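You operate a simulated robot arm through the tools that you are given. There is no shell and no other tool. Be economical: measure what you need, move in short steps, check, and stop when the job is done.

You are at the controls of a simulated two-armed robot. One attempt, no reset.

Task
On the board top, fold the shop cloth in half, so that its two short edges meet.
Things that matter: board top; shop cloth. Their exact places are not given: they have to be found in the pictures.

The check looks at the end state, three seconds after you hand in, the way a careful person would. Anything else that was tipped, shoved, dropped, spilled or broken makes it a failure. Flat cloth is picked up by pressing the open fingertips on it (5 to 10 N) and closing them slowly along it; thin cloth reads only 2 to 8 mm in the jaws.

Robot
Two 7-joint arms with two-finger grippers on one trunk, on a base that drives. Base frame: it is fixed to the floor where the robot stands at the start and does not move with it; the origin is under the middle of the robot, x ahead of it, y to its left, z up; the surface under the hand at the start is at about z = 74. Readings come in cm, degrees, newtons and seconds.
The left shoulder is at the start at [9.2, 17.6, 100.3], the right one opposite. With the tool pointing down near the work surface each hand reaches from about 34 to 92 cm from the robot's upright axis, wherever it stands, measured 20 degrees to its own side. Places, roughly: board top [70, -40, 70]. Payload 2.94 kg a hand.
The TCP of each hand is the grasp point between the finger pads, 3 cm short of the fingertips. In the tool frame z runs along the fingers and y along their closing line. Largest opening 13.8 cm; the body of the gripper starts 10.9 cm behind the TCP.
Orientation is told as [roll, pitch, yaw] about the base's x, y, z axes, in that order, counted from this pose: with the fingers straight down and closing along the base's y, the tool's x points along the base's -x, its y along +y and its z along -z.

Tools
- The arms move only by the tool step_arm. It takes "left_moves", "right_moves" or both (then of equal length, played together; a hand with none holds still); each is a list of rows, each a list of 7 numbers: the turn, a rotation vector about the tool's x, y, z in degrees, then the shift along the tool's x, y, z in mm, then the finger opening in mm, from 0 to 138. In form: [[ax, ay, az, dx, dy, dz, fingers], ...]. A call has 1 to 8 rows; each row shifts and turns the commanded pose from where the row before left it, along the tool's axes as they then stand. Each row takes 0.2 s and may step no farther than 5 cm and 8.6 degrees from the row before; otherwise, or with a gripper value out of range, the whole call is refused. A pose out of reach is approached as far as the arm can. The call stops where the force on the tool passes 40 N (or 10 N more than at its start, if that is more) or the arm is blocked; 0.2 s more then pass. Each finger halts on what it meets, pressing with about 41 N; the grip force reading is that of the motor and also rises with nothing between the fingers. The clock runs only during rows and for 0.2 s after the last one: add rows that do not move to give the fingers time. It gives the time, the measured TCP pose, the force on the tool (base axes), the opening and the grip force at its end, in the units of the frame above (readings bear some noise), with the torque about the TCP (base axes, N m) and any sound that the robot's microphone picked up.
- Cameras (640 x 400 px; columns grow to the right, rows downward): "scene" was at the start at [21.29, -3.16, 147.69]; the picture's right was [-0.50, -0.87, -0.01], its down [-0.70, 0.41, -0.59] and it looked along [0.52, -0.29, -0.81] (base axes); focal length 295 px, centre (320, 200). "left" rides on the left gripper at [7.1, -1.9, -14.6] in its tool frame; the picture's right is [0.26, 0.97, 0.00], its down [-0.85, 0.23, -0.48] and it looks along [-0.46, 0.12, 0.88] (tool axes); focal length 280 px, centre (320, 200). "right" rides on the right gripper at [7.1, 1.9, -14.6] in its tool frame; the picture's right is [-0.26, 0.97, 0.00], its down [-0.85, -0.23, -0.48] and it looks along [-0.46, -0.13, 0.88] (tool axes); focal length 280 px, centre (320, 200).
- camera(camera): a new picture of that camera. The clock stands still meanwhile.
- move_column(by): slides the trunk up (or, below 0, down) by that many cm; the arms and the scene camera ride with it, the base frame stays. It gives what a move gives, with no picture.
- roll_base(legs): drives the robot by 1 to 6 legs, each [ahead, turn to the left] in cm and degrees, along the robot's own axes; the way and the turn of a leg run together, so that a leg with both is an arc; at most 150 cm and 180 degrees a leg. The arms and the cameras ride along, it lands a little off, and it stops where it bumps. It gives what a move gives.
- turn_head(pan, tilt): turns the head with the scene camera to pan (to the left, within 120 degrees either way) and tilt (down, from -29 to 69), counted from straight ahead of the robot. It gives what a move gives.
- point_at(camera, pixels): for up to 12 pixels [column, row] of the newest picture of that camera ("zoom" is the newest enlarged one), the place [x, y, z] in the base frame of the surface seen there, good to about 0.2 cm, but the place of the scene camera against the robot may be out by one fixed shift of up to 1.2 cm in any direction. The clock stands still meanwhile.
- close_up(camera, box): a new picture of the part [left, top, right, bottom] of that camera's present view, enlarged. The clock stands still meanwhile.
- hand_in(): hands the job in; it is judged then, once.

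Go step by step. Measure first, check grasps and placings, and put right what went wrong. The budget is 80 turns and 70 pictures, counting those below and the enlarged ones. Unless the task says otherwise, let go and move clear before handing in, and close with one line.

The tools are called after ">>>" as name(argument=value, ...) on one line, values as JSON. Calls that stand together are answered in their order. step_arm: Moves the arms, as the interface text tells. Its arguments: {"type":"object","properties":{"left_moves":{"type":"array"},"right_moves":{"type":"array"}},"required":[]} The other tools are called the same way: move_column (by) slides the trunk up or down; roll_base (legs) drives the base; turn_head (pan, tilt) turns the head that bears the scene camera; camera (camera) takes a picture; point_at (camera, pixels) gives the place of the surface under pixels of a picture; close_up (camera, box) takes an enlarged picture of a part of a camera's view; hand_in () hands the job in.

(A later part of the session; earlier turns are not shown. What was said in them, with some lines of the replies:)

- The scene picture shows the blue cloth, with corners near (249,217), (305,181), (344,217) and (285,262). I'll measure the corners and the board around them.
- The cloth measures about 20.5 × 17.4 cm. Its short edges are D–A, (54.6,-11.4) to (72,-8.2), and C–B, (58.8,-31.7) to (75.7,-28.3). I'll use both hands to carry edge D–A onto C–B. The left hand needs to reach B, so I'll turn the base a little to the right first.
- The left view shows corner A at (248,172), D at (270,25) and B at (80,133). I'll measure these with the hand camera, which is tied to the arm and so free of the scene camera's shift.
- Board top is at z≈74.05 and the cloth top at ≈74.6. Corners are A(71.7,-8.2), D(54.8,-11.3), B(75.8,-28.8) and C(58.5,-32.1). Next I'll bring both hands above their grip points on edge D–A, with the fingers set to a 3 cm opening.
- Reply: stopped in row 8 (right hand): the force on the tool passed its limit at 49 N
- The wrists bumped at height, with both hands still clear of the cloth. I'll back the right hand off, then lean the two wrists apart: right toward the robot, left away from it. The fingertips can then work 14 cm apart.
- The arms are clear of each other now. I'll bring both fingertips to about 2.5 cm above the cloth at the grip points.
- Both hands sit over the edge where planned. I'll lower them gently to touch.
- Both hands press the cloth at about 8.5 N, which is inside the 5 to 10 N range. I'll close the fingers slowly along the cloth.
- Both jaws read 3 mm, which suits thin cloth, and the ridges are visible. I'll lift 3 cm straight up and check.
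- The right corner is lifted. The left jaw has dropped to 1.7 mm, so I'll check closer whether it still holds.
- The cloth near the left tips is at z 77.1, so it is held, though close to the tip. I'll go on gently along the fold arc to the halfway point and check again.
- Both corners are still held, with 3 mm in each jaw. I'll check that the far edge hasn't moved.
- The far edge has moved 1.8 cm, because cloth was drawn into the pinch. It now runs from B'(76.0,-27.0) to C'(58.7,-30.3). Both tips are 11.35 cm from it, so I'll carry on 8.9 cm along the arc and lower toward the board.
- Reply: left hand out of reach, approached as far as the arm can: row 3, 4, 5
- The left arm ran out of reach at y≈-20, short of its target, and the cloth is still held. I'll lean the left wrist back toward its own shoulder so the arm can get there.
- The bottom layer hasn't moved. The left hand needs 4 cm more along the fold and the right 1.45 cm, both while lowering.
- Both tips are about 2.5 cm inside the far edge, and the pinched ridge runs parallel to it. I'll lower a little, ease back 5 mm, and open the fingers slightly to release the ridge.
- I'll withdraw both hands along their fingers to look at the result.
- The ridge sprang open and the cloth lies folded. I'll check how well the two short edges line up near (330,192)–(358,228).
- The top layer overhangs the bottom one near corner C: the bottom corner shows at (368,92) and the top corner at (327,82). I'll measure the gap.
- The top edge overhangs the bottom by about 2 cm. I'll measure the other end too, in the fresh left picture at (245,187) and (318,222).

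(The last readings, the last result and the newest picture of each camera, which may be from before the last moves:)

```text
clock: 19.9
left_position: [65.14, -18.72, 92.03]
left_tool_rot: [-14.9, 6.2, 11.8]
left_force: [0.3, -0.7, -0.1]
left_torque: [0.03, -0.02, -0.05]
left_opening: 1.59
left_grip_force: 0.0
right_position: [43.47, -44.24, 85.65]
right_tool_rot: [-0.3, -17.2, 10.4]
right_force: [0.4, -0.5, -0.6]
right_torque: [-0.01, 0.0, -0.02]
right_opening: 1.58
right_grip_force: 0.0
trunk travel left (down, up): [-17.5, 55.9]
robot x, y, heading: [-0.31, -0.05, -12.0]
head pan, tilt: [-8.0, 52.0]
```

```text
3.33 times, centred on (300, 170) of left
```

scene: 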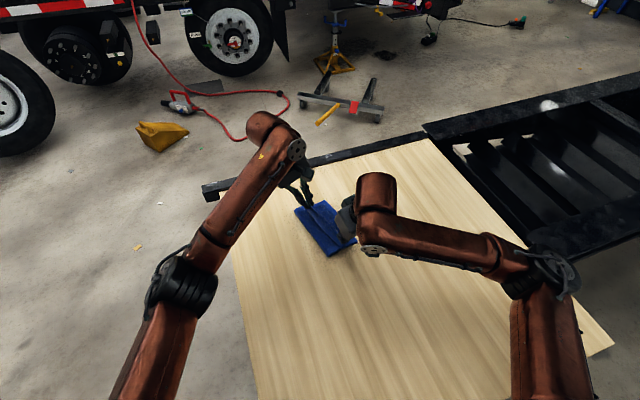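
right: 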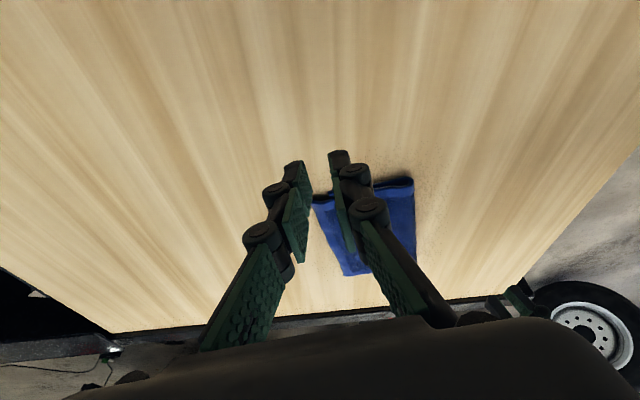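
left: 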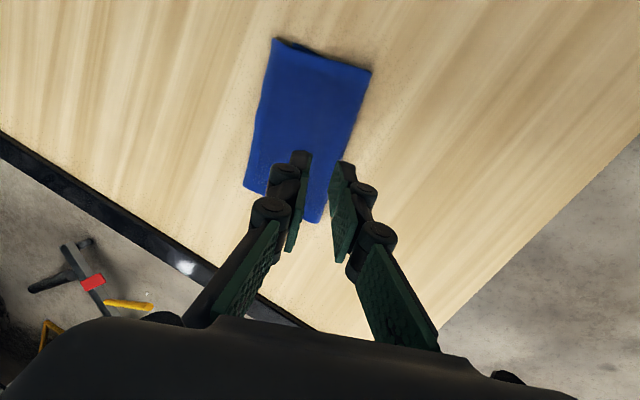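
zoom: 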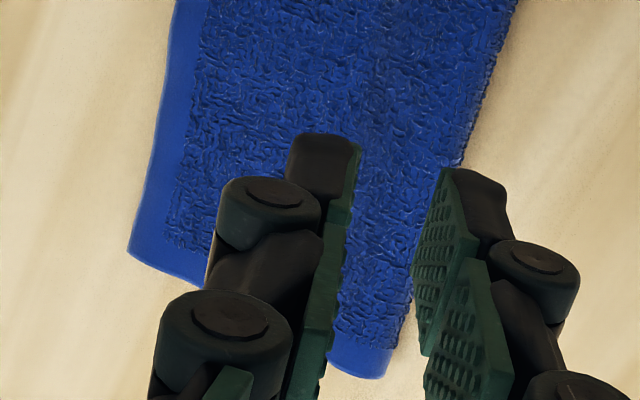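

The overhang is 1.1 cm at one end and 2.0 cm at the other. I'll square the edges by turning the right hand so its open fingers lie along the edge, then pushing the overhanging top edge gently back to the bottom edge. First the left hand moves clear and the right hand turns.

>>> step_arm(left_moves=[[0, 0, 0, 0, 45, 0, 16], [0, 0, 0, 0, 45, 0, 16], [0, 0, 0, 0, 45, 0, 16], [0, 0, 0, 0, 45, 0, 16], [0, 0, 0, 0, 0, 0, 16], [0, 0, 0, 0, 0, 0, 16], [0, 0, 0, 0, 0, 0, 16], [0, 0, 0, 0, 0, 0, 16]], right_moves=[[0, 8.5, 0, 0, 0, 0, 16], [0, 8.5, 0, 0, 0, -20, 30], [0, 0, 8.3, 0, 0, -20, 50], [0, 0, 8.3, 0, 0, 0, 70], [0, 0, 8.3, 0, 0, 0, 90], [0, 0, 8.3, 0, 0, 0, 110], [0, 0, 8.3, 0, 0, 0, 110], [0, 0, 8.3, 0, 0, 0, 110]])

>>> step_arm(right_moves=[[0, 0, 8, 0, 0, 0, 110], [0, 0, 8, 0, 0, 0, 110], [0, 0, 8, 0, 0, 0, 110], [0, 0, 8, 0, 0, 0, 110], [0, 0, 8, 0, 0, 0, 110], [0, 0, 0, 0, 0, 0, 110]])

>>> camera(camera="scene")

```text
clock: 21.7
left_position: [61.18, -1.59, 87.56]
left_tool_rot: [-14.9, 6.1, 11.9]
left_force: [0.3, 0.2, 0.0]
left_torque: [0.01, -0.03, -0.03]
left_opening: 1.6
left_grip_force: 0.1
right_position: [43.34, -44.34, 89.58]
right_tool_rot: [0.1, -0.4, -39.7]
right_force: [-0.4, -0.7, -0.5]
right_torque: [-0.01, 0.02, 0.02]
right_opening: 10.99
right_grip_force: 0.0
trunk travel left (down, up): [-17.5, 55.9]
robot x, y, heading: [0.02, -0.16, -12.1]
head pan, tilt: [-8.0, 52.0]
```

```text
clock: 23.1
left_position: [61.05, -1.7, 87.52]
left_tool_rot: [-15.0, 6.2, 11.9]
left_force: [0.5, -1.0, 0.1]
left_torque: [-0.03, -0.06, -0.01]
left_opening: 1.59
left_grip_force: 0.1
right_position: [43.34, -44.16, 89.62]
right_tool_rot: [0.2, -0.3, -79.6]
right_force: [0.7, 0.9, -0.4]
right_torque: [0.03, 0.0, -0.01]
right_opening: 11.01
right_grip_force: 0.1
trunk travel left (down, up): [-17.5, 55.9]
robot x, y, heading: [-0.47, 0.31, -12.1]
head pan, tilt: [-8.0, 52.0]
```

```text
30 pictures are left
```

scene: 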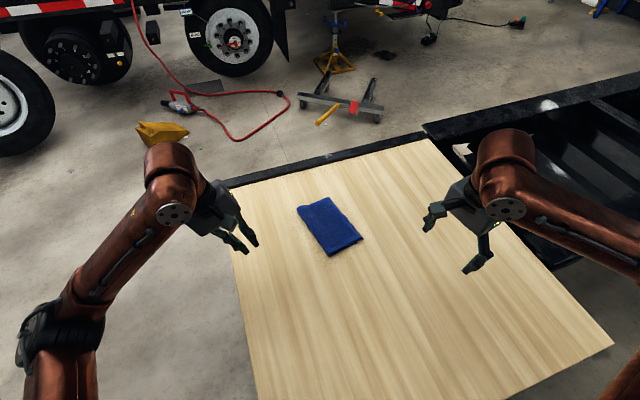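

The right fingers now run along the edge direction. I'll move over to a spot 4 cm outside the edge and lower.

>>> step_arm(right_moves=[[0, 0, 0, 9, 44, 0, 130], [0, 0, 0, 9, 44, 0, 130], [0, 0, 0, 9, 44, 0, 130], [0, 0, 0, 9, 44, 0, 130], [0, 0, 0, 9, 44, 0, 130], [0, 0, 0, 8, 44, 36, 130], [0, 0, 0, 0, 0, 40, 130], [0, 0, 0, 0, 0, 30, 130]])

>>> camera(camera="right")

```text
refused: row 6 steps farther than a row can; nothing moved
```

```text
29 pictures are left
```

right: 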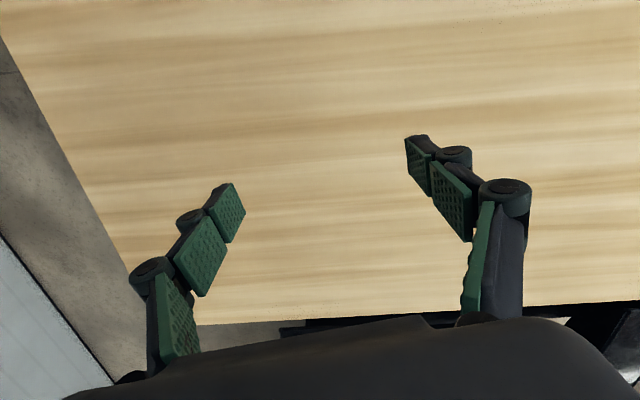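

>>> step_arm(right_moves=[[0, 0, 0, 9, 44, 0, 130], [0, 0, 0, 9, 44, 0, 130], [0, 0, 0, 9, 44, 0, 130], [0, 0, 0, 9, 44, 0, 130], [0, 0, 0, 9, 44, 0, 130], [0, 0, 0, 8, 44, 15, 130], [0, 0, 0, 0, 0, 45, 130], [0, 0, 0, 0, 0, 40, 130]])

>>> camera(camera="right")

```text
clock: 24.9
left_position: [61.04, -1.66, 87.63]
left_tool_rot: [-15.0, 6.1, 11.8]
left_force: [0.1, 0.3, 0.8]
left_torque: [-0.01, -0.03, 0.01]
left_opening: 1.62
left_grip_force: 0.0
right_position: [68.39, -34.33, 79.96]
right_tool_rot: [0.3, -0.5, -79.6]
right_force: [0.1, 0.2, 0.0]
right_torque: [0.0, -0.01, 0.02]
right_opening: 13.01
right_grip_force: 0.1
trunk travel left (down, up): [-17.5, 55.9]
robot x, y, heading: [0.1, 0.15, -12.5]
head pan, tilt: [-8.0, 52.0]
```

```text
28 pictures are left
```

right: 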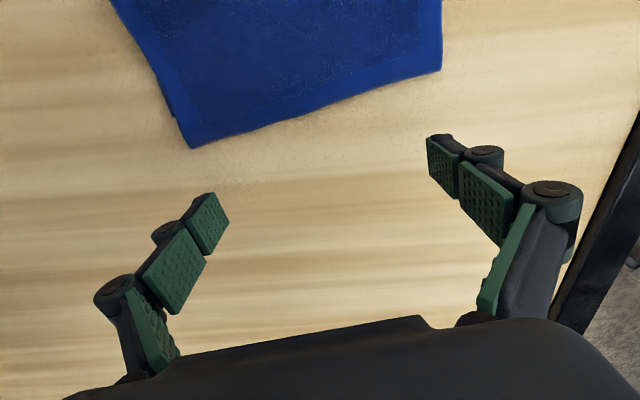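

>>> point_at(camera="right", pixels=[[192, 145], [439, 69], [262, 124], [340, 95], [177, 118]])

>>> step_arm(right_moves=[[0, 0, 0, 0, 0, 12, 130], [0, 0, 0, 0, 0, 8, 130], [0, 0, 0, 0, 0, 6, 130], [0, 0, 0, 0, 0, 0, 130]])

```text
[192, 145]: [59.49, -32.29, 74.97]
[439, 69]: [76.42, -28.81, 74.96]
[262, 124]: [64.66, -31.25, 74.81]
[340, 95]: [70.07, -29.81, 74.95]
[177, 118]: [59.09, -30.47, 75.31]
```

```text
clock: 25.9
left_position: [61.07, -1.72, 87.63]
left_tool_rot: [-15.1, 6.0, 11.9]
left_force: [0.2, 0.7, 0.2]
left_torque: [0.03, -0.03, -0.03]
left_opening: 1.56
left_grip_force: 0.0
right_position: [68.33, -34.37, 77.13]
right_tool_rot: [0.3, -0.3, -79.7]
right_force: [-0.3, 0.0, 0.4]
right_torque: [0.03, -0.01, 0.01]
right_opening: 13.02
right_grip_force: 0.2
trunk travel left (down, up): [-17.5, 55.9]
robot x, y, heading: [0.12, -0.12, -12.1]
head pan, tilt: [-8.0, 52.0]
```

The tips are about 1 mm above the board. I'll push slowly, 44 mm in all, so the finger faces stop at the bottom edge line.

>>> step_arm(right_moves=[[0, 0, 0, 7, 0, 0, 130], [0, 0, 0, 7, 0, 0, 130], [0, 0, 0, 6, 0, 0, 130], [0, 0, 0, 5, 0, 0, 130], [0, 0, 0, 5, 0, 0, 130], [0, 0, 0, 5, 0, 0, 130], [0, 0, 0, 5, 0, 0, 130], [0, 0, 0, 4, 0, 0, 130]])

>>> camera(camera="right")

>>> close_up(camera="scene", box=[280, 170, 400, 270])

```text
clock: 27.7
left_position: [61.05, -1.67, 87.6]
left_tool_rot: [-15.1, 6.1, 11.9]
left_force: [0.3, 0.3, -0.4]
left_torque: [0.01, 0.01, 0.0]
left_opening: 1.61
left_grip_force: 0.0
right_position: [67.58, -30.01, 77.07]
right_tool_rot: [0.3, -0.3, -79.6]
right_force: [-0.2, -0.1, 0.3]
right_torque: [-0.03, -0.02, 0.02]
right_opening: 13.0
right_grip_force: 0.0
trunk travel left (down, up): [-17.5, 55.9]
robot x, y, heading: [-0.14, 0.01, -12.2]
head pan, tilt: [-8.0, 52.0]
```

```text
27 pictures are left
```

right: 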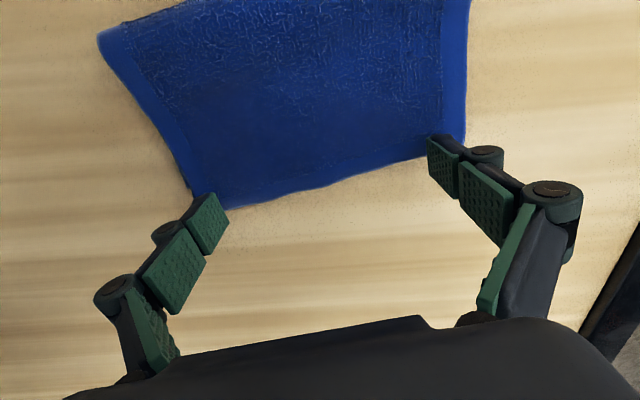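

```text
4.00 times, centred on (340, 220) of scene
```

zoom: 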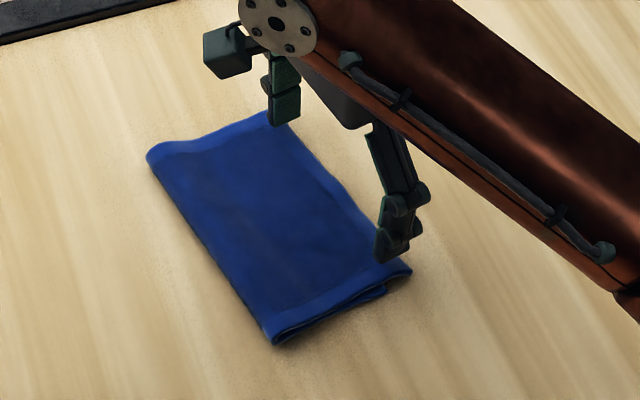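

>>> point_at(camera="right", pixels=[[232, 207], [320, 187], [410, 161], [100, 38], [463, 130]])

>>> close_up(camera="right", box=[60, 100, 300, 270])

>>> close_up(camera="scene", box=[335, 210, 385, 260])

```text
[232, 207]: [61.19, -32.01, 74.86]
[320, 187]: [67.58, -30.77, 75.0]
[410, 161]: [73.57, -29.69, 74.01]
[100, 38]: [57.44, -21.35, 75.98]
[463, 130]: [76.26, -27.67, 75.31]
```

```text
2.35 times, centred on (180, 185) of right
```

zoom: 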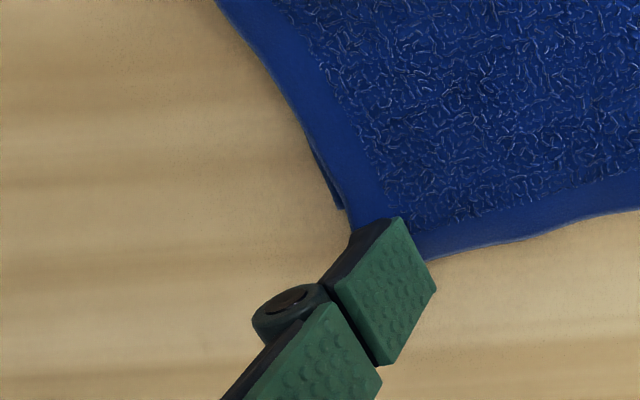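

```text
8.00 times, centred on (360, 235) of scene
```

zoom: 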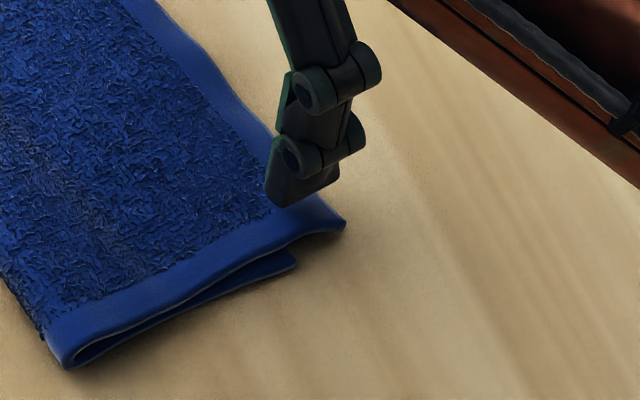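

The cloth is thin, so the fingers slid over the top edge without moving it. They now stand only on the overhanging strip, outside the bottom edge. I'll press lightly there and drag the top layer back.

>>> step_arm(right_moves=[[0, 0, 0, 0, 0, 1, 130], [0, 0, 0, 0, 0, 0, 130]])

```text
clock: 28.3
left_position: [61.16, -1.65, 87.67]
left_tool_rot: [-15.0, 6.2, 12.0]
left_force: [0.0, -0.1, -0.5]
left_torque: [0.0, -0.02, 0.0]
left_opening: 1.6
left_grip_force: 0.0
right_position: [67.65, -29.97, 77.0]
right_tool_rot: [0.3, -0.3, -79.5]
right_force: [0.1, -0.3, 0.1]
right_torque: [-0.01, 0.0, 0.02]
right_opening: 12.98
right_grip_force: 0.1
trunk travel left (down, up): [-17.5, 55.9]
robot x, y, heading: [0.02, -0.2, -12.0]
head pan, tilt: [-8.0, 52.0]
```

>>> step_arm(right_moves=[[0, 0, 0, 0, 0, 1, 130], [0, 0, 0, 0, 0, 1, 130], [0, 0, 0, 0, 0, 0, 130]])

```text
clock: 29.1
left_position: [61.02, -1.55, 87.79]
left_tool_rot: [-15.0, 6.1, 11.8]
left_force: [0.3, -0.2, 0.4]
left_torque: [0.0, 0.0, -0.03]
left_opening: 1.6
left_grip_force: 0.1
right_position: [67.54, -29.88, 76.82]
right_tool_rot: [0.2, -0.3, -79.5]
right_force: [0.7, -0.1, -0.6]
right_torque: [0.02, 0.01, -0.05]
right_opening: 12.99
right_grip_force: 0.1
trunk travel left (down, up): [-17.5, 55.9]
robot x, y, heading: [-0.27, 0.12, -12.1]
head pan, tilt: [-8.0, 52.0]
```

>>> step_arm(right_moves=[[0, 0, 0, 0, 0, 1, 130], [0, 0, 0, 0, 0, 1, 130], [0, 0, 0, 0, 0, 0, 130]])

```text
clock: 29.9
left_position: [61.12, -1.49, 87.68]
left_tool_rot: [-15.0, 6.0, 12.0]
left_force: [0.2, -0.5, 0.0]
left_torque: [0.02, -0.02, -0.02]
left_opening: 1.62
left_grip_force: 0.2
right_position: [67.48, -29.95, 76.59]
right_tool_rot: [0.2, -0.3, -79.5]
right_force: [-0.4, 0.0, -1.0]
right_torque: [-0.01, 0.02, 0.03]
right_opening: 13.01
right_grip_force: 0.1
trunk travel left (down, up): [-17.5, 55.9]
robot x, y, heading: [0.22, -0.13, -12.1]
head pan, tilt: [-8.0, 52.0]
```

>>> step_arm(right_moves=[[0, 0, 0, 0, 0, 1, 130], [0, 0, 0, 0, 0, 1, 130], [0, 0, 0, 0, 0, 0, 130]])

```text
clock: 30.7
left_position: [61.16, -1.6, 87.67]
left_tool_rot: [-15.0, 6.1, 11.8]
left_force: [-0.1, 0.6, -0.3]
left_torque: [0.01, -0.02, 0.0]
left_opening: 1.58
left_grip_force: 0.2
right_position: [67.5, -29.91, 76.48]
right_tool_rot: [0.4, -0.3, -79.6]
right_force: [-0.1, -0.1, 0.0]
right_torque: [-0.01, -0.03, 0.0]
right_opening: 12.98
right_grip_force: 0.0
trunk travel left (down, up): [-17.5, 55.9]
robot x, y, heading: [-0.31, -0.53, -12.4]
head pan, tilt: [-8.0, 52.0]
```

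>>> step_arm(right_moves=[[0, 0, 0, 0, 0, 1, 130], [0, 0, 0, 0, 0, 1, 130], [0, 0, 0, 0, 0, 0, 130]])

>>> close_up(camera="scene", box=[315, 180, 385, 250])

```text
clock: 31.5
left_position: [61.07, -1.59, 87.61]
left_tool_rot: [-15.0, 6.1, 11.9]
left_force: [-0.2, -0.3, -0.8]
left_torque: [0.01, 0.01, -0.01]
left_opening: 1.56
left_grip_force: 0.0
right_position: [67.61, -29.93, 76.29]
right_tool_rot: [0.3, -0.3, -79.4]
right_force: [0.0, -0.3, -0.9]
right_torque: [0.03, 0.01, 0.03]
right_opening: 13.01
right_grip_force: 0.1
trunk travel left (down, up): [-17.5, 55.9]
robot x, y, heading: [-0.12, -0.39, -12.3]
head pan, tilt: [-8.0, 52.0]
```

```text
5.71 times, centred on (350, 215) of scene
```

zoom: 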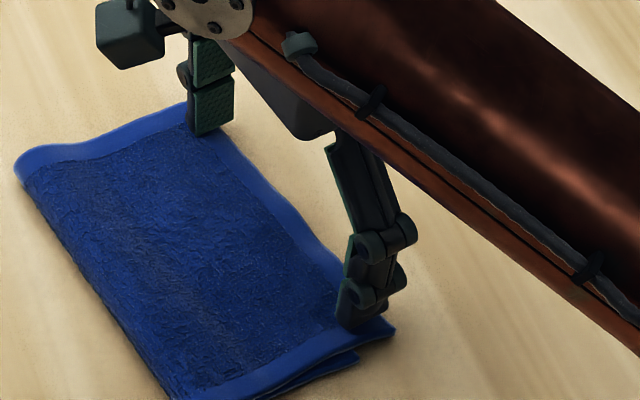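

The fingers sit a bit higher when wide open. I'll keep lowering in small steps until there is contact.

>>> step_arm(right_moves=[[0, 0, 0, 0, 0, 1.5, 130], [0, 0, 0, 0, 0, 1.5, 130], [0, 0, 0, 0, 0, 0, 130]])

```text
clock: 32.3
left_position: [61.16, -1.59, 87.65]
left_tool_rot: [-15.0, 6.2, 12.0]
left_force: [0.2, 0.0, -0.4]
left_torque: [0.02, -0.02, -0.03]
left_opening: 1.61
left_grip_force: 0.1
right_position: [67.48, -29.9, 75.9]
right_tool_rot: [0.3, -0.3, -79.5]
right_force: [0.0, 0.0, 0.5]
right_torque: [0.0, 0.0, 0.0]
right_opening: 13.06
right_grip_force: 0.0
trunk travel left (down, up): [-17.5, 55.9]
robot x, y, heading: [-0.13, -0.12, -12.1]
head pan, tilt: [-8.0, 52.0]
```

>>> step_arm(right_moves=[[0, 0, 0, 0, 0, 1.5, 130], [0, 0, 0, 0, 0, 1.5, 130], [0, 0, 0, 0, 0, 0, 130]])

>>> close_up(camera="right", box=[160, 100, 500, 280])

```text
clock: 33.1
left_position: [61.07, -1.61, 87.72]
left_tool_rot: [-15.0, 6.2, 11.9]
left_force: [0.1, -0.2, -0.1]
left_torque: [-0.01, 0.02, 0.03]
left_opening: 1.6
left_grip_force: 0.1
right_position: [67.69, -29.96, 75.62]
right_tool_rot: [0.2, -0.3, -79.5]
right_force: [-0.6, 0.2, 8.6]
right_torque: [0.09, 0.12, -0.04]
right_opening: 12.95
right_grip_force: 5.4
trunk travel left (down, up): [-17.5, 55.9]
robot x, y, heading: [0.07, -0.05, -12.2]
head pan, tilt: [-8.0, 52.0]
```

```text
1.88 times, centred on (330, 190) of right
```

zoom: 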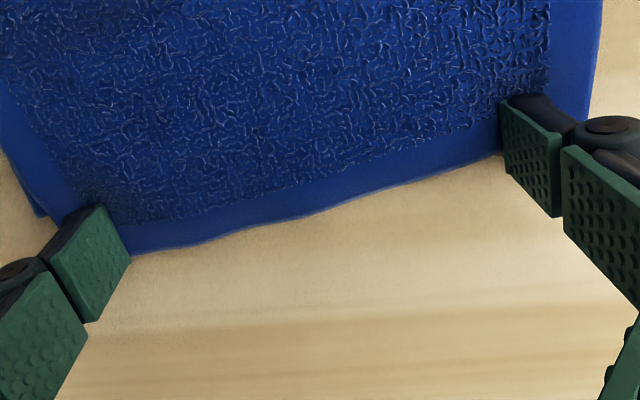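

Contact is at 8.6 N on the overhang strip. I'll drag it 18 mm toward the fold.

>>> step_arm(right_moves=[[0, 0, 0, 3, 0, 0, 130], [0, 0, 0, 3, 0, 0, 130], [0, 0, 0, 3, 0, 0, 130], [0, 0, 0, 3, 0, 0, 130], [0, 0, 0, 3, 0, 0, 130], [0, 0, 0, 3, 0, 0, 130], [0, 0, 0, 0, 0, 0, 130]])

>>> camera(camera="right")

>>> close_up(camera="scene", box=[295, 180, 375, 260])

```text
clock: 34.7
left_position: [61.07, -1.54, 87.7]
left_tool_rot: [-14.9, 6.1, 11.9]
left_force: [0.1, 0.6, 0.0]
left_torque: [-0.02, -0.01, 0.0]
left_opening: 1.61
left_grip_force: 0.2
right_position: [67.29, -28.17, 75.62]
right_tool_rot: [0.3, -0.3, -79.6]
right_force: [-0.1, -1.6, 9.3]
right_torque: [0.09, 0.02, -0.04]
right_opening: 13.03
right_grip_force: 5.7
trunk travel left (down, up): [-17.5, 55.9]
robot x, y, heading: [-0.05, -0.01, -12.0]
head pan, tilt: [-8.0, 52.0]
```

```text
21 pictures are left
```

right: 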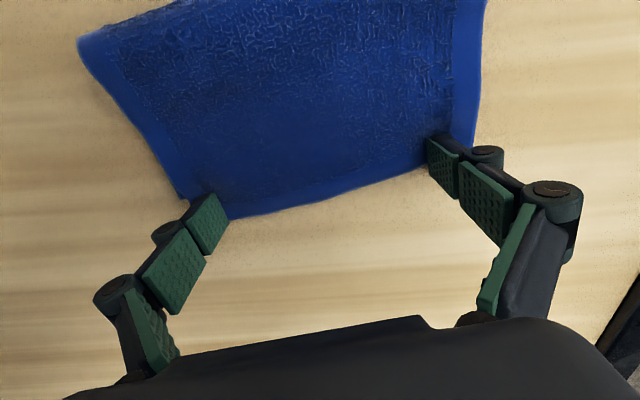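

```text
5.00 times, centred on (335, 220) of scene
```

zoom: 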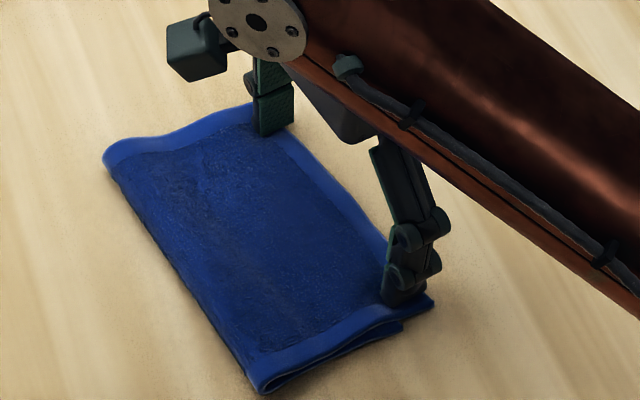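

>>> point_at(camera="right", pixels=[[240, 214], [320, 198], [410, 170], [475, 135], [182, 192], [80, 42]])

>>> close_up(camera="scene", box=[340, 220, 375, 255])

```text
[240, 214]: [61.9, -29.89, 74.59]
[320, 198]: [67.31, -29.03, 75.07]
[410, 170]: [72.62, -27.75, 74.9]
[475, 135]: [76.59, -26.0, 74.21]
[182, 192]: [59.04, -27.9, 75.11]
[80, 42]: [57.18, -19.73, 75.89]
```

```text
11.43 times, centred on (358, 238) of scene
```

zoom: 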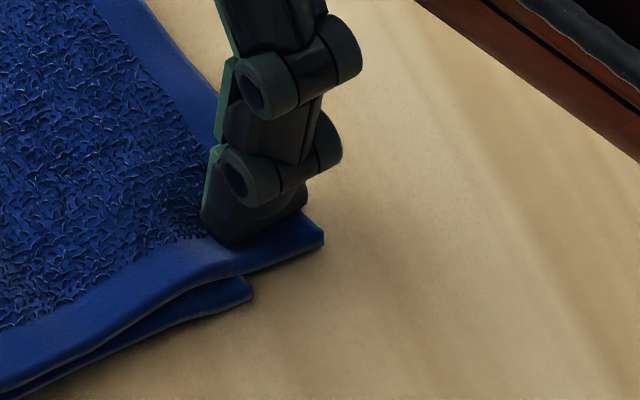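

The whole cloth shifted as one: the overhang is unchanged and the cloth is still flat and tidy. A better fix is to pinch only the overhanging strip at mid-edge, lift the top layer and set it back about 2 cm. First I'll measure the overhang at the corner and lift the hand.

>>> point_at(camera="zoom", pixels=[[318, 238], [246, 290]])

>>> step_arm(right_moves=[[0, 0, 0, 0, 0, -20, 130], [0, 0, 0, -20, 0, -30, 80], [0, 0, 0, -20, 0, 0, 24], [0, 0, 0, 0, 0, 0, 24], [0, 0, 0, 0, 0, 0, 24], [0, 0, 0, 0, 0, 0, 24], [0, 0, 0, 0, 0, 0, 24], [0, 0, 0, 0, 0, 0, 24]])

>>> camera(camera="right")

>>> close_up(camera="scene", box=[295, 180, 375, 260])

```text
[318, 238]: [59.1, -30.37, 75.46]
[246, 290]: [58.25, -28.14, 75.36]
```

```text
clock: 36.5
left_position: [60.98, -1.53, 87.72]
left_tool_rot: [-15.0, 6.1, 11.9]
left_force: [0.1, 0.7, 0.0]
left_torque: [-0.02, -0.02, 0.0]
left_opening: 1.58
left_grip_force: 0.1
right_position: [68.07, -32.12, 80.66]
right_tool_rot: [0.2, -0.4, -79.5]
right_force: [0.1, 0.1, 0.3]
right_torque: [0.0, -0.02, 0.0]
right_opening: 2.39
right_grip_force: 0.1
trunk travel left (down, up): [-17.5, 55.9]
robot x, y, heading: [-0.3, 0.05, -12.0]
head pan, tilt: [-8.0, 52.0]
```

```text
18 pictures are left
```

right: 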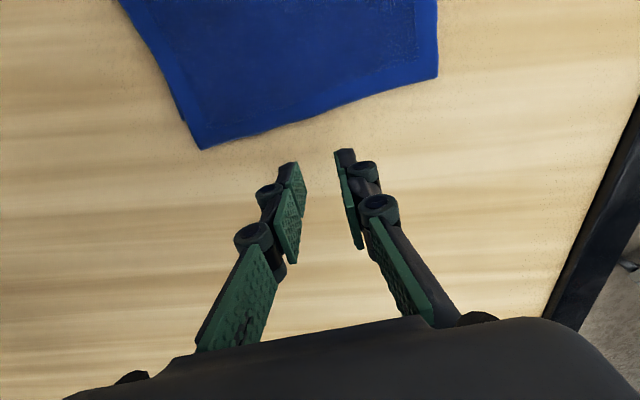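

```text
5.00 times, centred on (335, 220) of scene
```

zoom: 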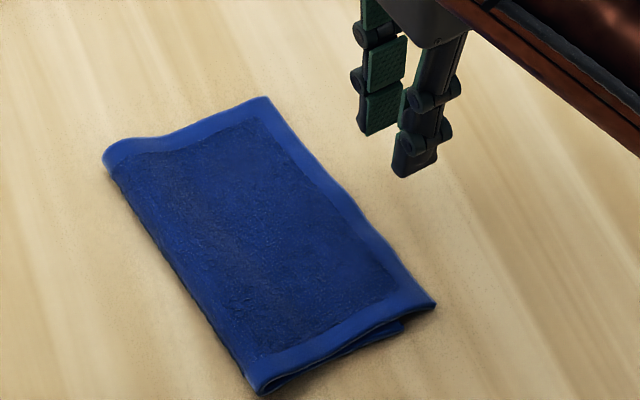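

>>> point_at(camera="right", pixels=[[204, 145], [436, 75], [320, 113], [270, 132], [183, 117]])

```text
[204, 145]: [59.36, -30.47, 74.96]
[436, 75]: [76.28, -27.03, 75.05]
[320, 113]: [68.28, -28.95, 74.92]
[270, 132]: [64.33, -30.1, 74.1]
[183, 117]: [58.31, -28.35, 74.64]
```

I'll place the pinch 0.7 cm inside the top edge at its middle, over the overhang only, and lower to just above contact.

>>> step_arm(right_moves=[[0, 0, 0, 20, 0, 0, 24], [0, 0, 0, 19, 0, 0, 24], [0, 0, 0, 0, 0, 20, 24], [0, 0, 0, 0, 0, 12, 24], [0, 0, 0, 0, 0, 2, 24], [0, 0, 0, 0, 0, 0, 24]])

```text
clock: 37.9
left_position: [60.97, -1.66, 87.68]
left_tool_rot: [-15.0, 6.0, 11.9]
left_force: [0.2, -0.5, -0.3]
left_torque: [-0.03, -0.01, 0.04]
left_opening: 1.59
left_grip_force: 0.0
right_position: [67.33, -28.22, 77.39]
right_tool_rot: [0.4, -0.4, -79.5]
right_force: [-1.1, 0.6, 12.7]
right_torque: [0.17, 0.08, 0.03]
right_opening: 2.35
right_grip_force: 0.2
trunk travel left (down, up): [-17.5, 55.9]
robot x, y, heading: [-0.13, -0.03, -12.3]
head pan, tilt: [-8.0, 52.0]
```

Contact reads 12.7 N. I'll ease off 0.8 mm, then close slowly.

>>> step_arm(right_moves=[[0, 0, 0, 0, 0, -0.8, 24], [0, 0, 0, 0, 0, 0, 21], [0, 0, 0, 0, 0, 0, 17], [0, 0, 0, 0, 0, 0, 13], [0, 0, 0, 0, 0, 0, 9], [0, 0, 0, 0, 0, 0, 5], [0, 0, 0, 0, 0, 0, 0], [0, 0, 0, 0, 0, 0, 0]])

>>> camera(camera="right")

```text
clock: 39.7
left_position: [61.06, -1.58, 87.6]
left_tool_rot: [-15.0, 6.1, 11.8]
left_force: [0.2, 0.2, -0.5]
left_torque: [0.02, -0.04, -0.06]
left_opening: 1.59
left_grip_force: 0.1
right_position: [67.28, -28.16, 77.33]
right_tool_rot: [0.2, -0.2, -79.5]
right_force: [1.3, 0.3, 4.7]
right_torque: [0.07, 0.0, -0.01]
right_opening: 0.34
right_grip_force: 32.4
trunk travel left (down, up): [-17.5, 55.9]
robot x, y, heading: [-0.12, -0.14, -11.9]
head pan, tilt: [-8.0, 52.0]
```

```text
16 pictures are left
```

right: 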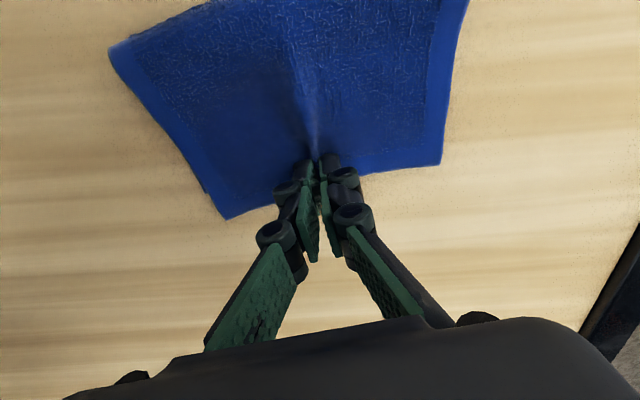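

Gripped, with 3.4 mm in the jaw and a ridge across the edge. I'll lift 2 cm and check that only the top layer comes up.

>>> step_arm(right_moves=[[0, 0, 0, 0, 0, -8, 0], [0, 0, 0, 3, 0, -8, 0], [0, 0, 0, 3, 0, -6, 0], [0, 0, 0, 0, 0, 0, 0]])

>>> close_up(camera="scene", box=[295, 180, 375, 260])

>>> camera(camera="right")

```text
clock: 40.7
left_position: [60.96, -1.62, 87.62]
left_tool_rot: [-15.1, 6.1, 11.9]
left_force: [-0.4, -0.3, 0.7]
left_torque: [-0.02, -0.01, 0.02]
left_opening: 1.62
left_grip_force: 0.1
right_position: [67.13, -27.64, 79.52]
right_tool_rot: [0.2, -0.4, -79.4]
right_force: [0.2, -0.1, 0.2]
right_torque: [-0.01, 0.01, 0.0]
right_opening: 0.38
right_grip_force: 29.7
trunk travel left (down, up): [-17.5, 55.9]
robot x, y, heading: [-0.12, -0.29, -12.2]
head pan, tilt: [-8.0, 52.0]
```

```text
5.00 times, centred on (335, 220) of scene
```

zoom: 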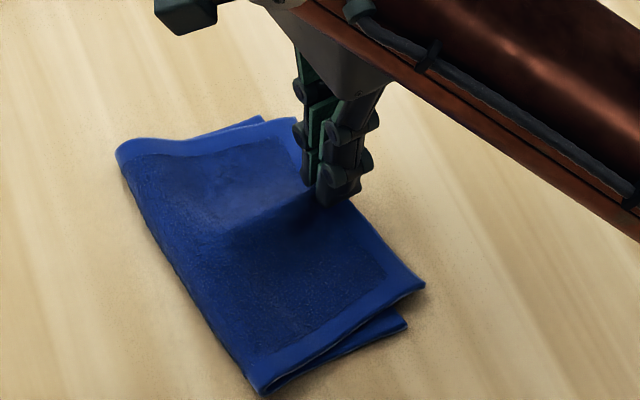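

```text
14 pictures are left
```

right: 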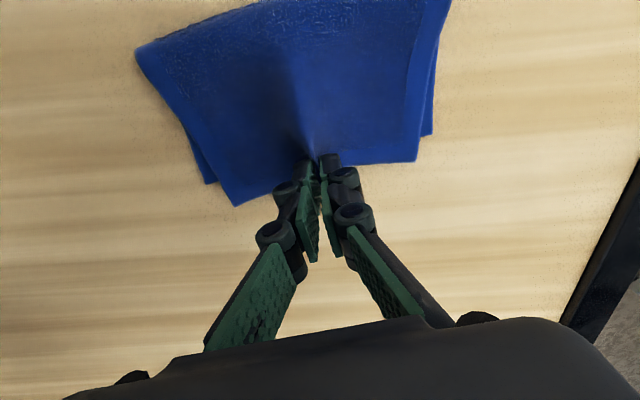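

Only the top layer is held, and the bottom corners now show at (207,183) and (430,135). I'll measure them to set the exact move.

>>> point_at(camera="right", pixels=[[208, 181], [430, 133], [236, 203], [414, 158]])

```text
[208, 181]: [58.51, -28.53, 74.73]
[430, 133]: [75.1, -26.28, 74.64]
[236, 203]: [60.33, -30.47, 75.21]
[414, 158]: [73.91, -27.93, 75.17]
```

The gap is 2.2 cm at one end and 1.4 at the other. I'll move back 20 mm with a 2.7° turn, lower, and release gently.

>>> step_arm(right_moves=[[0, 0, 0.9, 5, 0, -3, 0], [0, 0, 0.9, 6, 0, 0, 0], [0, 0, 0.9, 6, 0, 3, 0], [0, 0, 0, 3, 0, 8, 0], [0, 0, 0, 0, 0, 8, 0], [0, 0, 0, 0, 0, 4, 0], [0, 0, 0, 0, 0, 0, 0]])

>>> close_up(camera="scene", box=[295, 180, 375, 260])

>>> camera(camera="right")

```text
clock: 42.3
left_position: [61.03, -1.67, 87.62]
left_tool_rot: [-15.0, 6.0, 11.9]
left_force: [-0.1, -0.3, 0.0]
left_torque: [-0.01, -0.02, 0.03]
left_opening: 1.59
left_grip_force: 0.1
right_position: [66.89, -25.68, 77.48]
right_tool_rot: [0.4, -0.3, -82.3]
right_force: [0.1, 0.4, 2.6]
right_torque: [0.0, 0.03, 0.02]
right_opening: 0.35
right_grip_force: 30.6
trunk travel left (down, up): [-17.5, 55.9]
robot x, y, heading: [-0.2, -0.22, -12.3]
head pan, tilt: [-8.0, 52.0]
```

```text
5.00 times, centred on (335, 220) of scene
```

zoom: 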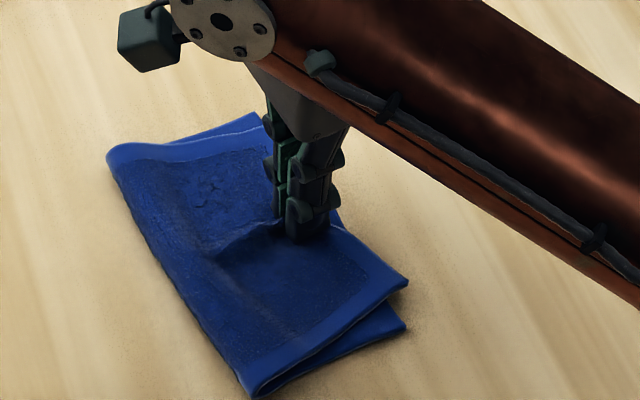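

```text
12 pictures are left
```

right: 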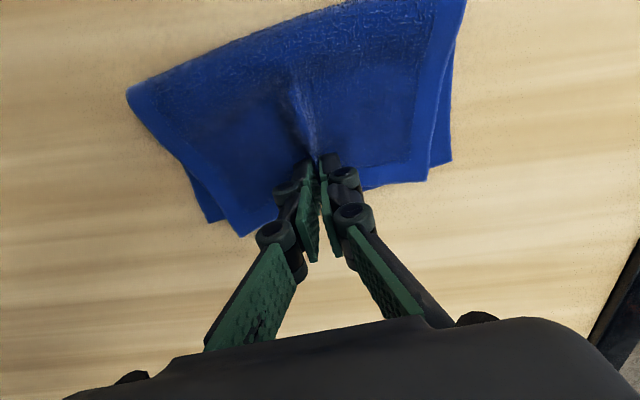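

>>> point_at(camera="right", pixels=[[212, 219], [449, 158], [240, 232], [424, 178]])

```text
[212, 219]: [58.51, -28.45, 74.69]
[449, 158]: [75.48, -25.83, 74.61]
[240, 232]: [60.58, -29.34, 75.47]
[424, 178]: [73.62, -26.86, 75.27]
```

The corners overhang by 1.2 and 0.7 cm, with the middle 0.8 cm inside. I'll nudge 5 mm more with a slight turn, then release and withdraw.

>>> step_arm(right_moves=[[0, 0, 0, 0, 0, -6, 0], [0, 0, 1.5, 5, 0, 0, 0], [0, 0, 0, 0, 0, 5, 0], [0, 0, 0, 0, 0, 0, 6], [0, 0, 0, 0, 0, 0, 12], [0, 0, 0, 0, 0, 0, 18], [0, 0, 0, 0, 0, -20, 18], [0, 0, 0, 0, 0, -45, 18]])

>>> step_arm(right_moves=[[0, 0, 0, -40, 0, -25, 18], [0, 0, 0, -45, 0, 0, 18], [0, 0, 0, 0, 0, 0, 18]])

>>> close_up(camera="scene", box=[295, 180, 375, 260])

>>> camera(camera="right")

```text
clock: 44.1
left_position: [61.07, -1.66, 87.68]
left_tool_rot: [-15.0, 6.2, 11.8]
left_force: [0.5, 0.2, -0.3]
left_torque: [-0.03, 0.01, 0.01]
left_opening: 1.6
left_grip_force: 0.1
right_position: [66.65, -25.22, 83.98]
right_tool_rot: [0.1, -0.4, -83.8]
right_force: [0.1, -0.2, 0.0]
right_torque: [0.0, 0.01, -0.04]
right_opening: 1.81
right_grip_force: 0.1
trunk travel left (down, up): [-17.5, 55.9]
robot x, y, heading: [-0.06, -0.07, -12.2]
head pan, tilt: [-8.0, 52.0]
```

```text
clock: 44.9
left_position: [61.11, -1.65, 87.55]
left_tool_rot: [-15.0, 6.1, 11.9]
left_force: [0.1, 0.3, -0.9]
left_torque: [-0.01, 0.02, 0.01]
left_opening: 1.61
left_grip_force: 0.1
right_position: [67.61, -33.62, 86.65]
right_tool_rot: [0.2, -0.3, -83.6]
right_force: [0.6, 1.0, 0.2]
right_torque: [0.02, -0.03, 0.02]
right_opening: 1.77
right_grip_force: 0.0
trunk travel left (down, up): [-17.5, 55.9]
robot x, y, heading: [0.18, -0.13, -12.0]
head pan, tilt: [-8.0, 52.0]
```

```text
5.00 times, centred on (335, 220) of scene
```

zoom: 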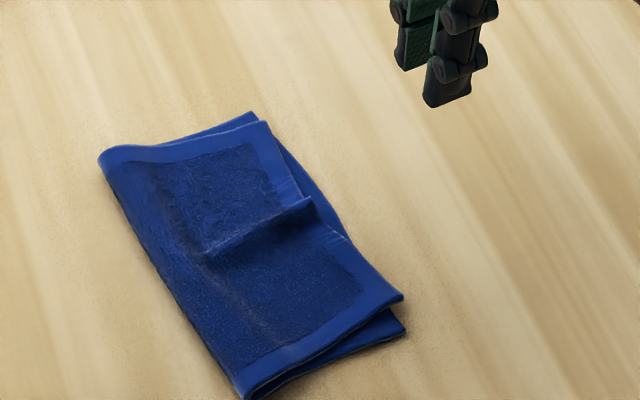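

```text
10 pictures are left
```

right: 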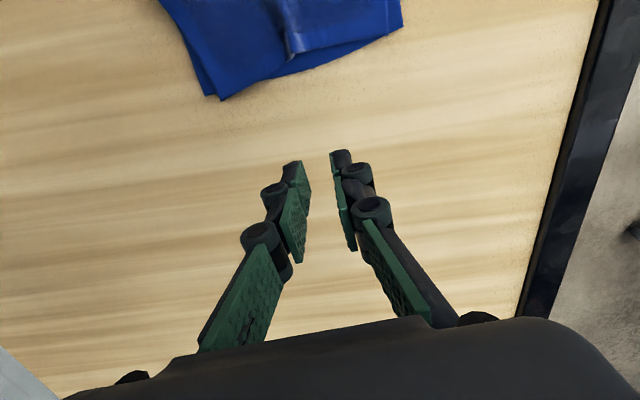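

The edges now nearly meet, but a wrinkle from the pinch remains at mid-edge, near (310,205) in the zoom. I'll locate it, then smooth it by pressing with the fingers on either side and spreading them.

>>> point_at(camera="right", pixels=[[292, 50], [287, 15], [222, 98], [210, 92], [400, 22], [250, 84], [350, 50]])

```text
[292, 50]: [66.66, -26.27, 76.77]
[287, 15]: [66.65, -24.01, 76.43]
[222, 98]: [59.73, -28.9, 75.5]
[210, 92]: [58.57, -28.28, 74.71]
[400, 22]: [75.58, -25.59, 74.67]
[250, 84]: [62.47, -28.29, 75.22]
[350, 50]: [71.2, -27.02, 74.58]
```

The ridge runs along x≈66.65 from y −26.3 to −24. I'll straddle it with a 30 mm opening and lower to just above the cloth.

>>> step_arm(right_moves=[[0, 0, 0, 43, 0, 0, 24], [0, 0, 0, 43.5, 0, 0, 30], [0, 0, 0, 0, 0, 40, 30], [0, 0, 0, 0, 0, 40, 30], [0, 0, 0, 0, 0, 8, 30], [0, 0, 0, 0, 0, 0, 30]])

>>> step_arm(right_moves=[[0, 0, 0, 0, 0, 2, 30], [0, 0, 0, 0, 0, 0, 30]])

```text
clock: 46.3
left_position: [61.0, -1.69, 87.66]
left_tool_rot: [-15.0, 6.1, 11.8]
left_force: [-0.4, 0.0, -1.6]
left_torque: [-0.03, -0.01, -0.02]
left_opening: 1.59
left_grip_force: 0.0
right_position: [66.65, -25.07, 77.71]
right_tool_rot: [0.3, -0.4, -83.8]
right_force: [-0.1, 1.0, 1.4]
right_torque: [0.01, -0.01, -0.01]
right_opening: 2.98
right_grip_force: 0.1
trunk travel left (down, up): [-17.5, 55.9]
robot x, y, heading: [-0.13, -0.3, -12.0]
head pan, tilt: [-8.0, 52.0]
```

```text
clock: 46.9
left_position: [61.1, -1.65, 87.61]
left_tool_rot: [-15.1, 6.1, 12.0]
left_force: [0.5, 0.1, 0.0]
left_torque: [0.0, 0.0, 0.0]
left_opening: 1.59
left_grip_force: 0.0
right_position: [66.66, -25.05, 77.66]
right_tool_rot: [0.4, -0.3, -83.7]
right_force: [-0.2, 1.5, 3.5]
right_torque: [0.04, 0.03, -0.03]
right_opening: 2.99
right_grip_force: 0.0
trunk travel left (down, up): [-17.5, 55.9]
robot x, y, heading: [0.16, -0.23, -12.0]
head pan, tilt: [-8.0, 52.0]
```

Contact is light, 3.5 N. I'll spread the fingers slowly from 30 to 58 mm, lowering 3 mm to keep contact.

>>> step_arm(right_moves=[[0, 0, 0, 0, 0, 0.4, 34], [0, 0, 0, 0, 0, 0.4, 38], [0, 0, 0, 0, 0, 0.5, 42], [0, 0, 0, 0, 0, 0.5, 46], [0, 0, 0, 0, 0, 0.6, 50], [0, 0, 0, 0, 0, 0.6, 54], [0, 0, 0, 0, 0, 0.6, 58], [0, 0, 0, 0, 0, 0, 58]])

>>> step_arm(right_moves=[[0, 0, 0, 0, 0, -20, 58], [0, 0, 0, 0, 0, -45, 58], [0, 0, 0, -40, 0, -25, 58], [0, 0, 0, -45, 0, 0, 58], [0, 0, 0, 0, 0, 0, 58]])

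>>> close_up(camera="scene", box=[295, 180, 375, 260])

```text
clock: 48.7
left_position: [61.05, -1.6, 87.62]
left_tool_rot: [-15.0, 6.1, 11.9]
left_force: [0.5, -0.4, 0.0]
left_torque: [0.01, -0.01, 0.0]
left_opening: 1.61
left_grip_force: 0.0
right_position: [66.71, -25.04, 77.18]
right_tool_rot: [0.3, -0.3, -83.7]
right_force: [-0.4, 1.0, 6.4]
right_torque: [0.06, -0.02, 0.01]
right_opening: 5.87
right_grip_force: 2.5
trunk travel left (down, up): [-17.5, 55.9]
robot x, y, heading: [0.02, -0.25, -12.0]
head pan, tilt: [-8.0, 52.0]
```

```text
clock: 49.9
left_position: [61.08, -1.67, 87.62]
left_tool_rot: [-15.0, 6.1, 11.9]
left_force: [1.3, -0.7, 0.0]
left_torque: [-0.01, 0.0, -0.03]
left_opening: 1.61
left_grip_force: 0.1
right_position: [67.55, -33.55, 86.32]
right_tool_rot: [0.4, -0.3, -83.6]
right_force: [0.3, 0.2, 0.2]
right_torque: [0.01, 0.0, 0.01]
right_opening: 5.77
right_grip_force: 0.1
trunk travel left (down, up): [-17.5, 55.9]
robot x, y, heading: [0.03, -0.29, -12.3]
head pan, tilt: [-8.0, 52.0]
```

```text
5.00 times, centred on (335, 220) of scene
```

zoom: 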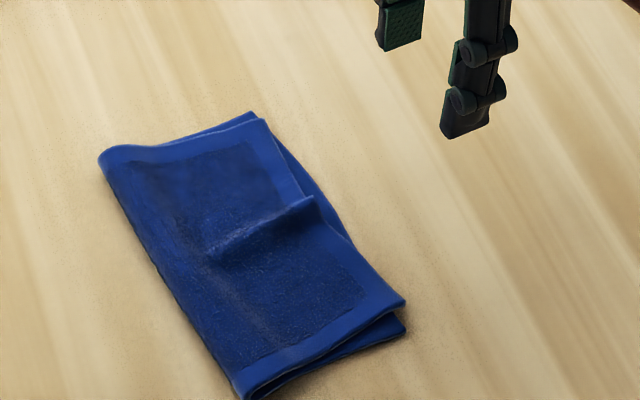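

The wrinkle has shrunk. One more spread, a bit firmer and wider, should flatten it.

>>> step_arm(right_moves=[[0, 0, 0, 43, 0, 0, 40], [0, 0, 0, 40, 0, 0, 26], [0, 0, 0, 0, 0, 40, 26], [0, 0, 0, 0, 0, 40, 26], [0, 0, 0, 0, 0, 7, 26], [0, 0, 0, 0, 0, 1.5, 26], [0, 0, 0, 0, 0, 0, 26]])

```text
clock: 51.5
left_position: [61.11, -1.65, 87.7]
left_tool_rot: [-15.0, 6.2, 12.0]
left_force: [0.0, 1.2, 0.0]
left_torque: [0.02, 0.0, -0.01]
left_opening: 1.62
left_grip_force: 0.1
right_position: [66.8, -25.29, 77.4]
right_tool_rot: [0.5, -0.3, -83.7]
right_force: [-1.9, 3.5, 12.7]
right_torque: [0.1, 0.11, -0.02]
right_opening: 2.54
right_grip_force: 0.0
trunk travel left (down, up): [-17.5, 55.9]
robot x, y, heading: [-0.23, -0.16, -12.3]
head pan, tilt: [-8.0, 52.0]
```

>>> step_arm(right_moves=[[0, 0, 0, 0, 0, -0.3, 31], [0, 0, 0, 0, 0, 0.2, 36], [0, 0, 0, 0, 0, 0.4, 41], [0, 0, 0, 0, 0, 0.5, 46], [0, 0, 0, 0, 0, 0.6, 51], [0, 0, 0, 0, 0, 0.7, 57], [0, 0, 0, 0, 0, 0.8, 63], [0, 0, 0, 0, 0, 0.4, 66]])

>>> step_arm(right_moves=[[0, 0, 0, 0, 0, -20, 66], [0, 0, 0, 0, 0, -45, 66], [0, 0, 0, -40, 0, -25, 66], [0, 0, 0, -45, 0, 0, 66], [0, 0, 0, 0, 0, 0, 66]])

>>> close_up(camera="scene", box=[295, 180, 375, 260])

```text
clock: 53.3
left_position: [61.14, -1.57, 87.55]
left_tool_rot: [-15.0, 6.2, 11.9]
left_force: [0.7, 0.3, -0.4]
left_torque: [0.02, -0.01, 0.01]
left_opening: 1.62
left_grip_force: 0.0
right_position: [66.7, -25.19, 77.12]
right_tool_rot: [0.3, -0.3, -83.8]
right_force: [0.4, 0.0, 9.5]
right_torque: [-0.01, -0.03, 0.01]
right_opening: 6.45
right_grip_force: 3.4
trunk travel left (down, up): [-17.5, 55.9]
robot x, y, heading: [0.18, 0.32, -11.9]
head pan, tilt: [-8.0, 52.0]
```

```text
clock: 54.5
left_position: [61.11, -1.71, 87.66]
left_tool_rot: [-15.0, 6.2, 11.9]
left_force: [-0.7, -0.7, 0.2]
left_torque: [-0.04, -0.01, 0.03]
left_opening: 1.63
left_grip_force: 0.0
right_position: [67.72, -33.83, 86.21]
right_tool_rot: [0.3, -0.3, -83.8]
right_force: [1.0, 0.2, -1.0]
right_torque: [0.0, -0.02, -0.03]
right_opening: 6.59
right_grip_force: 0.1
trunk travel left (down, up): [-17.5, 55.9]
robot x, y, heading: [0.01, -0.07, -12.0]
head pan, tilt: [-8.0, 52.0]
```

```text
5.00 times, centred on (335, 220) of scene
```

zoom: 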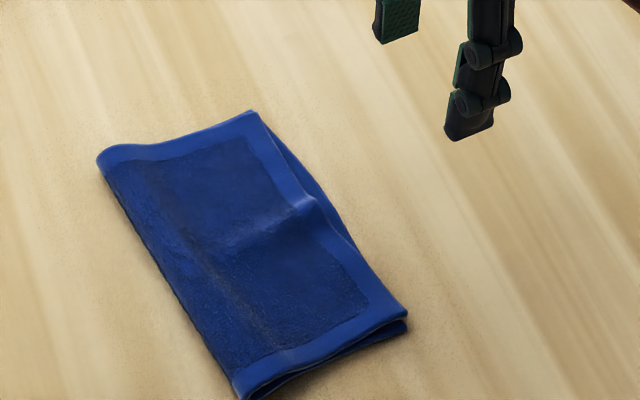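

The corners now meet and only a low bump is left at mid-edge. One last, wider spread nearer the edge.

>>> step_arm(right_moves=[[0, 0, 0, 43, 0, 0, 50], [0, 0, 0, 36, 0, 0, 34], [0, 0, 0, 0, 0, 40, 34], [0, 0, 0, 0, 0, 40, 34], [0, 0, 0, 0, 0, 7, 34], [0, 0, 0, 0, 0, 0, 34]])

```text
clock: 55.9
left_position: [61.15, -1.59, 87.57]
left_tool_rot: [-15.1, 6.1, 11.8]
left_force: [0.3, 0.0, -1.0]
left_torque: [-0.01, -0.03, 0.02]
left_opening: 1.6
left_grip_force: 0.0
right_position: [66.88, -25.86, 77.64]
right_tool_rot: [0.4, -0.3, -83.7]
right_force: [-1.8, 0.3, 9.5]
right_torque: [0.09, 0.11, 0.01]
right_opening: 3.39
right_grip_force: 0.1
trunk travel left (down, up): [-17.5, 55.9]
robot x, y, heading: [-0.02, -0.09, -11.9]
head pan, tilt: [-8.0, 52.0]
```

>>> step_arm(right_moves=[[0, 0, 0, 0, 0, 0.2, 39], [0, 0, 0, -0.5, 0, 0.3, 45], [0, 0, 0, -0.5, 0, 0.5, 51], [0, 0, 0, -0.5, 0, 0.6, 57], [0, 0, 0, -0.5, 0, 0.7, 63], [0, 0, 0, -0.5, 0, 0.8, 69], [0, 0, 0, 0, 0, 0.8, 75], [0, 0, 0, 0, 0, 0, 75]])

>>> step_arm(right_moves=[[0, 0, 0, 0, 0, -20, 75], [0, 0, 0, 0, 0, -45, 75], [0, 0, 0, -40, 0, -25, 75], [0, 0, 0, -45, 0, -20, 75], [0, 0, 0, -45, 0, 0, 75], [0, 0, 0, -45, 0, 0, 75]])

>>> close_up(camera="scene", box=[295, 180, 375, 260])

```text
clock: 57.7
left_position: [61.22, -1.66, 87.69]
left_tool_rot: [-15.1, 6.1, 11.9]
left_force: [-0.3, 0.0, 0.6]
left_torque: [0.03, 0.02, 0.01]
left_opening: 1.6
left_grip_force: 0.1
right_position: [66.92, -26.13, 76.85]
right_tool_rot: [0.3, -0.4, -83.8]
right_force: [0.3, -0.6, 5.2]
right_torque: [0.0, -0.07, -0.02]
right_opening: 7.72
right_grip_force: 2.6
trunk travel left (down, up): [-17.5, 55.9]
robot x, y, heading: [-0.08, -0.29, -11.9]
head pan, tilt: [-8.0, 52.0]
```

```text
clock: 59.1
left_position: [61.16, -1.53, 87.55]
left_tool_rot: [-15.0, 6.1, 12.0]
left_force: [-0.4, 0.5, 0.1]
left_torque: [-0.01, -0.03, 0.0]
left_opening: 1.63
left_grip_force: 0.0
right_position: [68.69, -43.35, 87.97]
right_tool_rot: [0.2, -0.2, -83.7]
right_force: [0.2, 0.3, 0.1]
right_torque: [-0.01, -0.01, 0.0]
right_opening: 7.45
right_grip_force: 0.1
trunk travel left (down, up): [-17.5, 55.9]
robot x, y, heading: [0.22, -0.3, -12.1]
head pan, tilt: [-8.0, 52.0]
```

```text
5.00 times, centred on (335, 220) of scene
```

zoom: 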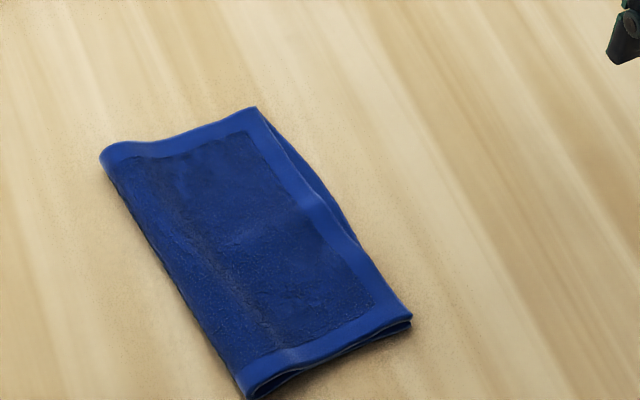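

The cloth now lies flat and folded. Both corner pairs meet, mid-edge is within about half a centimetre, and both hands are empty and clear, so I'm handing in.

>>> hand_in()

```text
The job is handed in.
```

I folded the shop cloth in half on the board top: its short edges meet at both corners and are within about half a centimetre at the middle (judged from the last picture), and both hands are clear.
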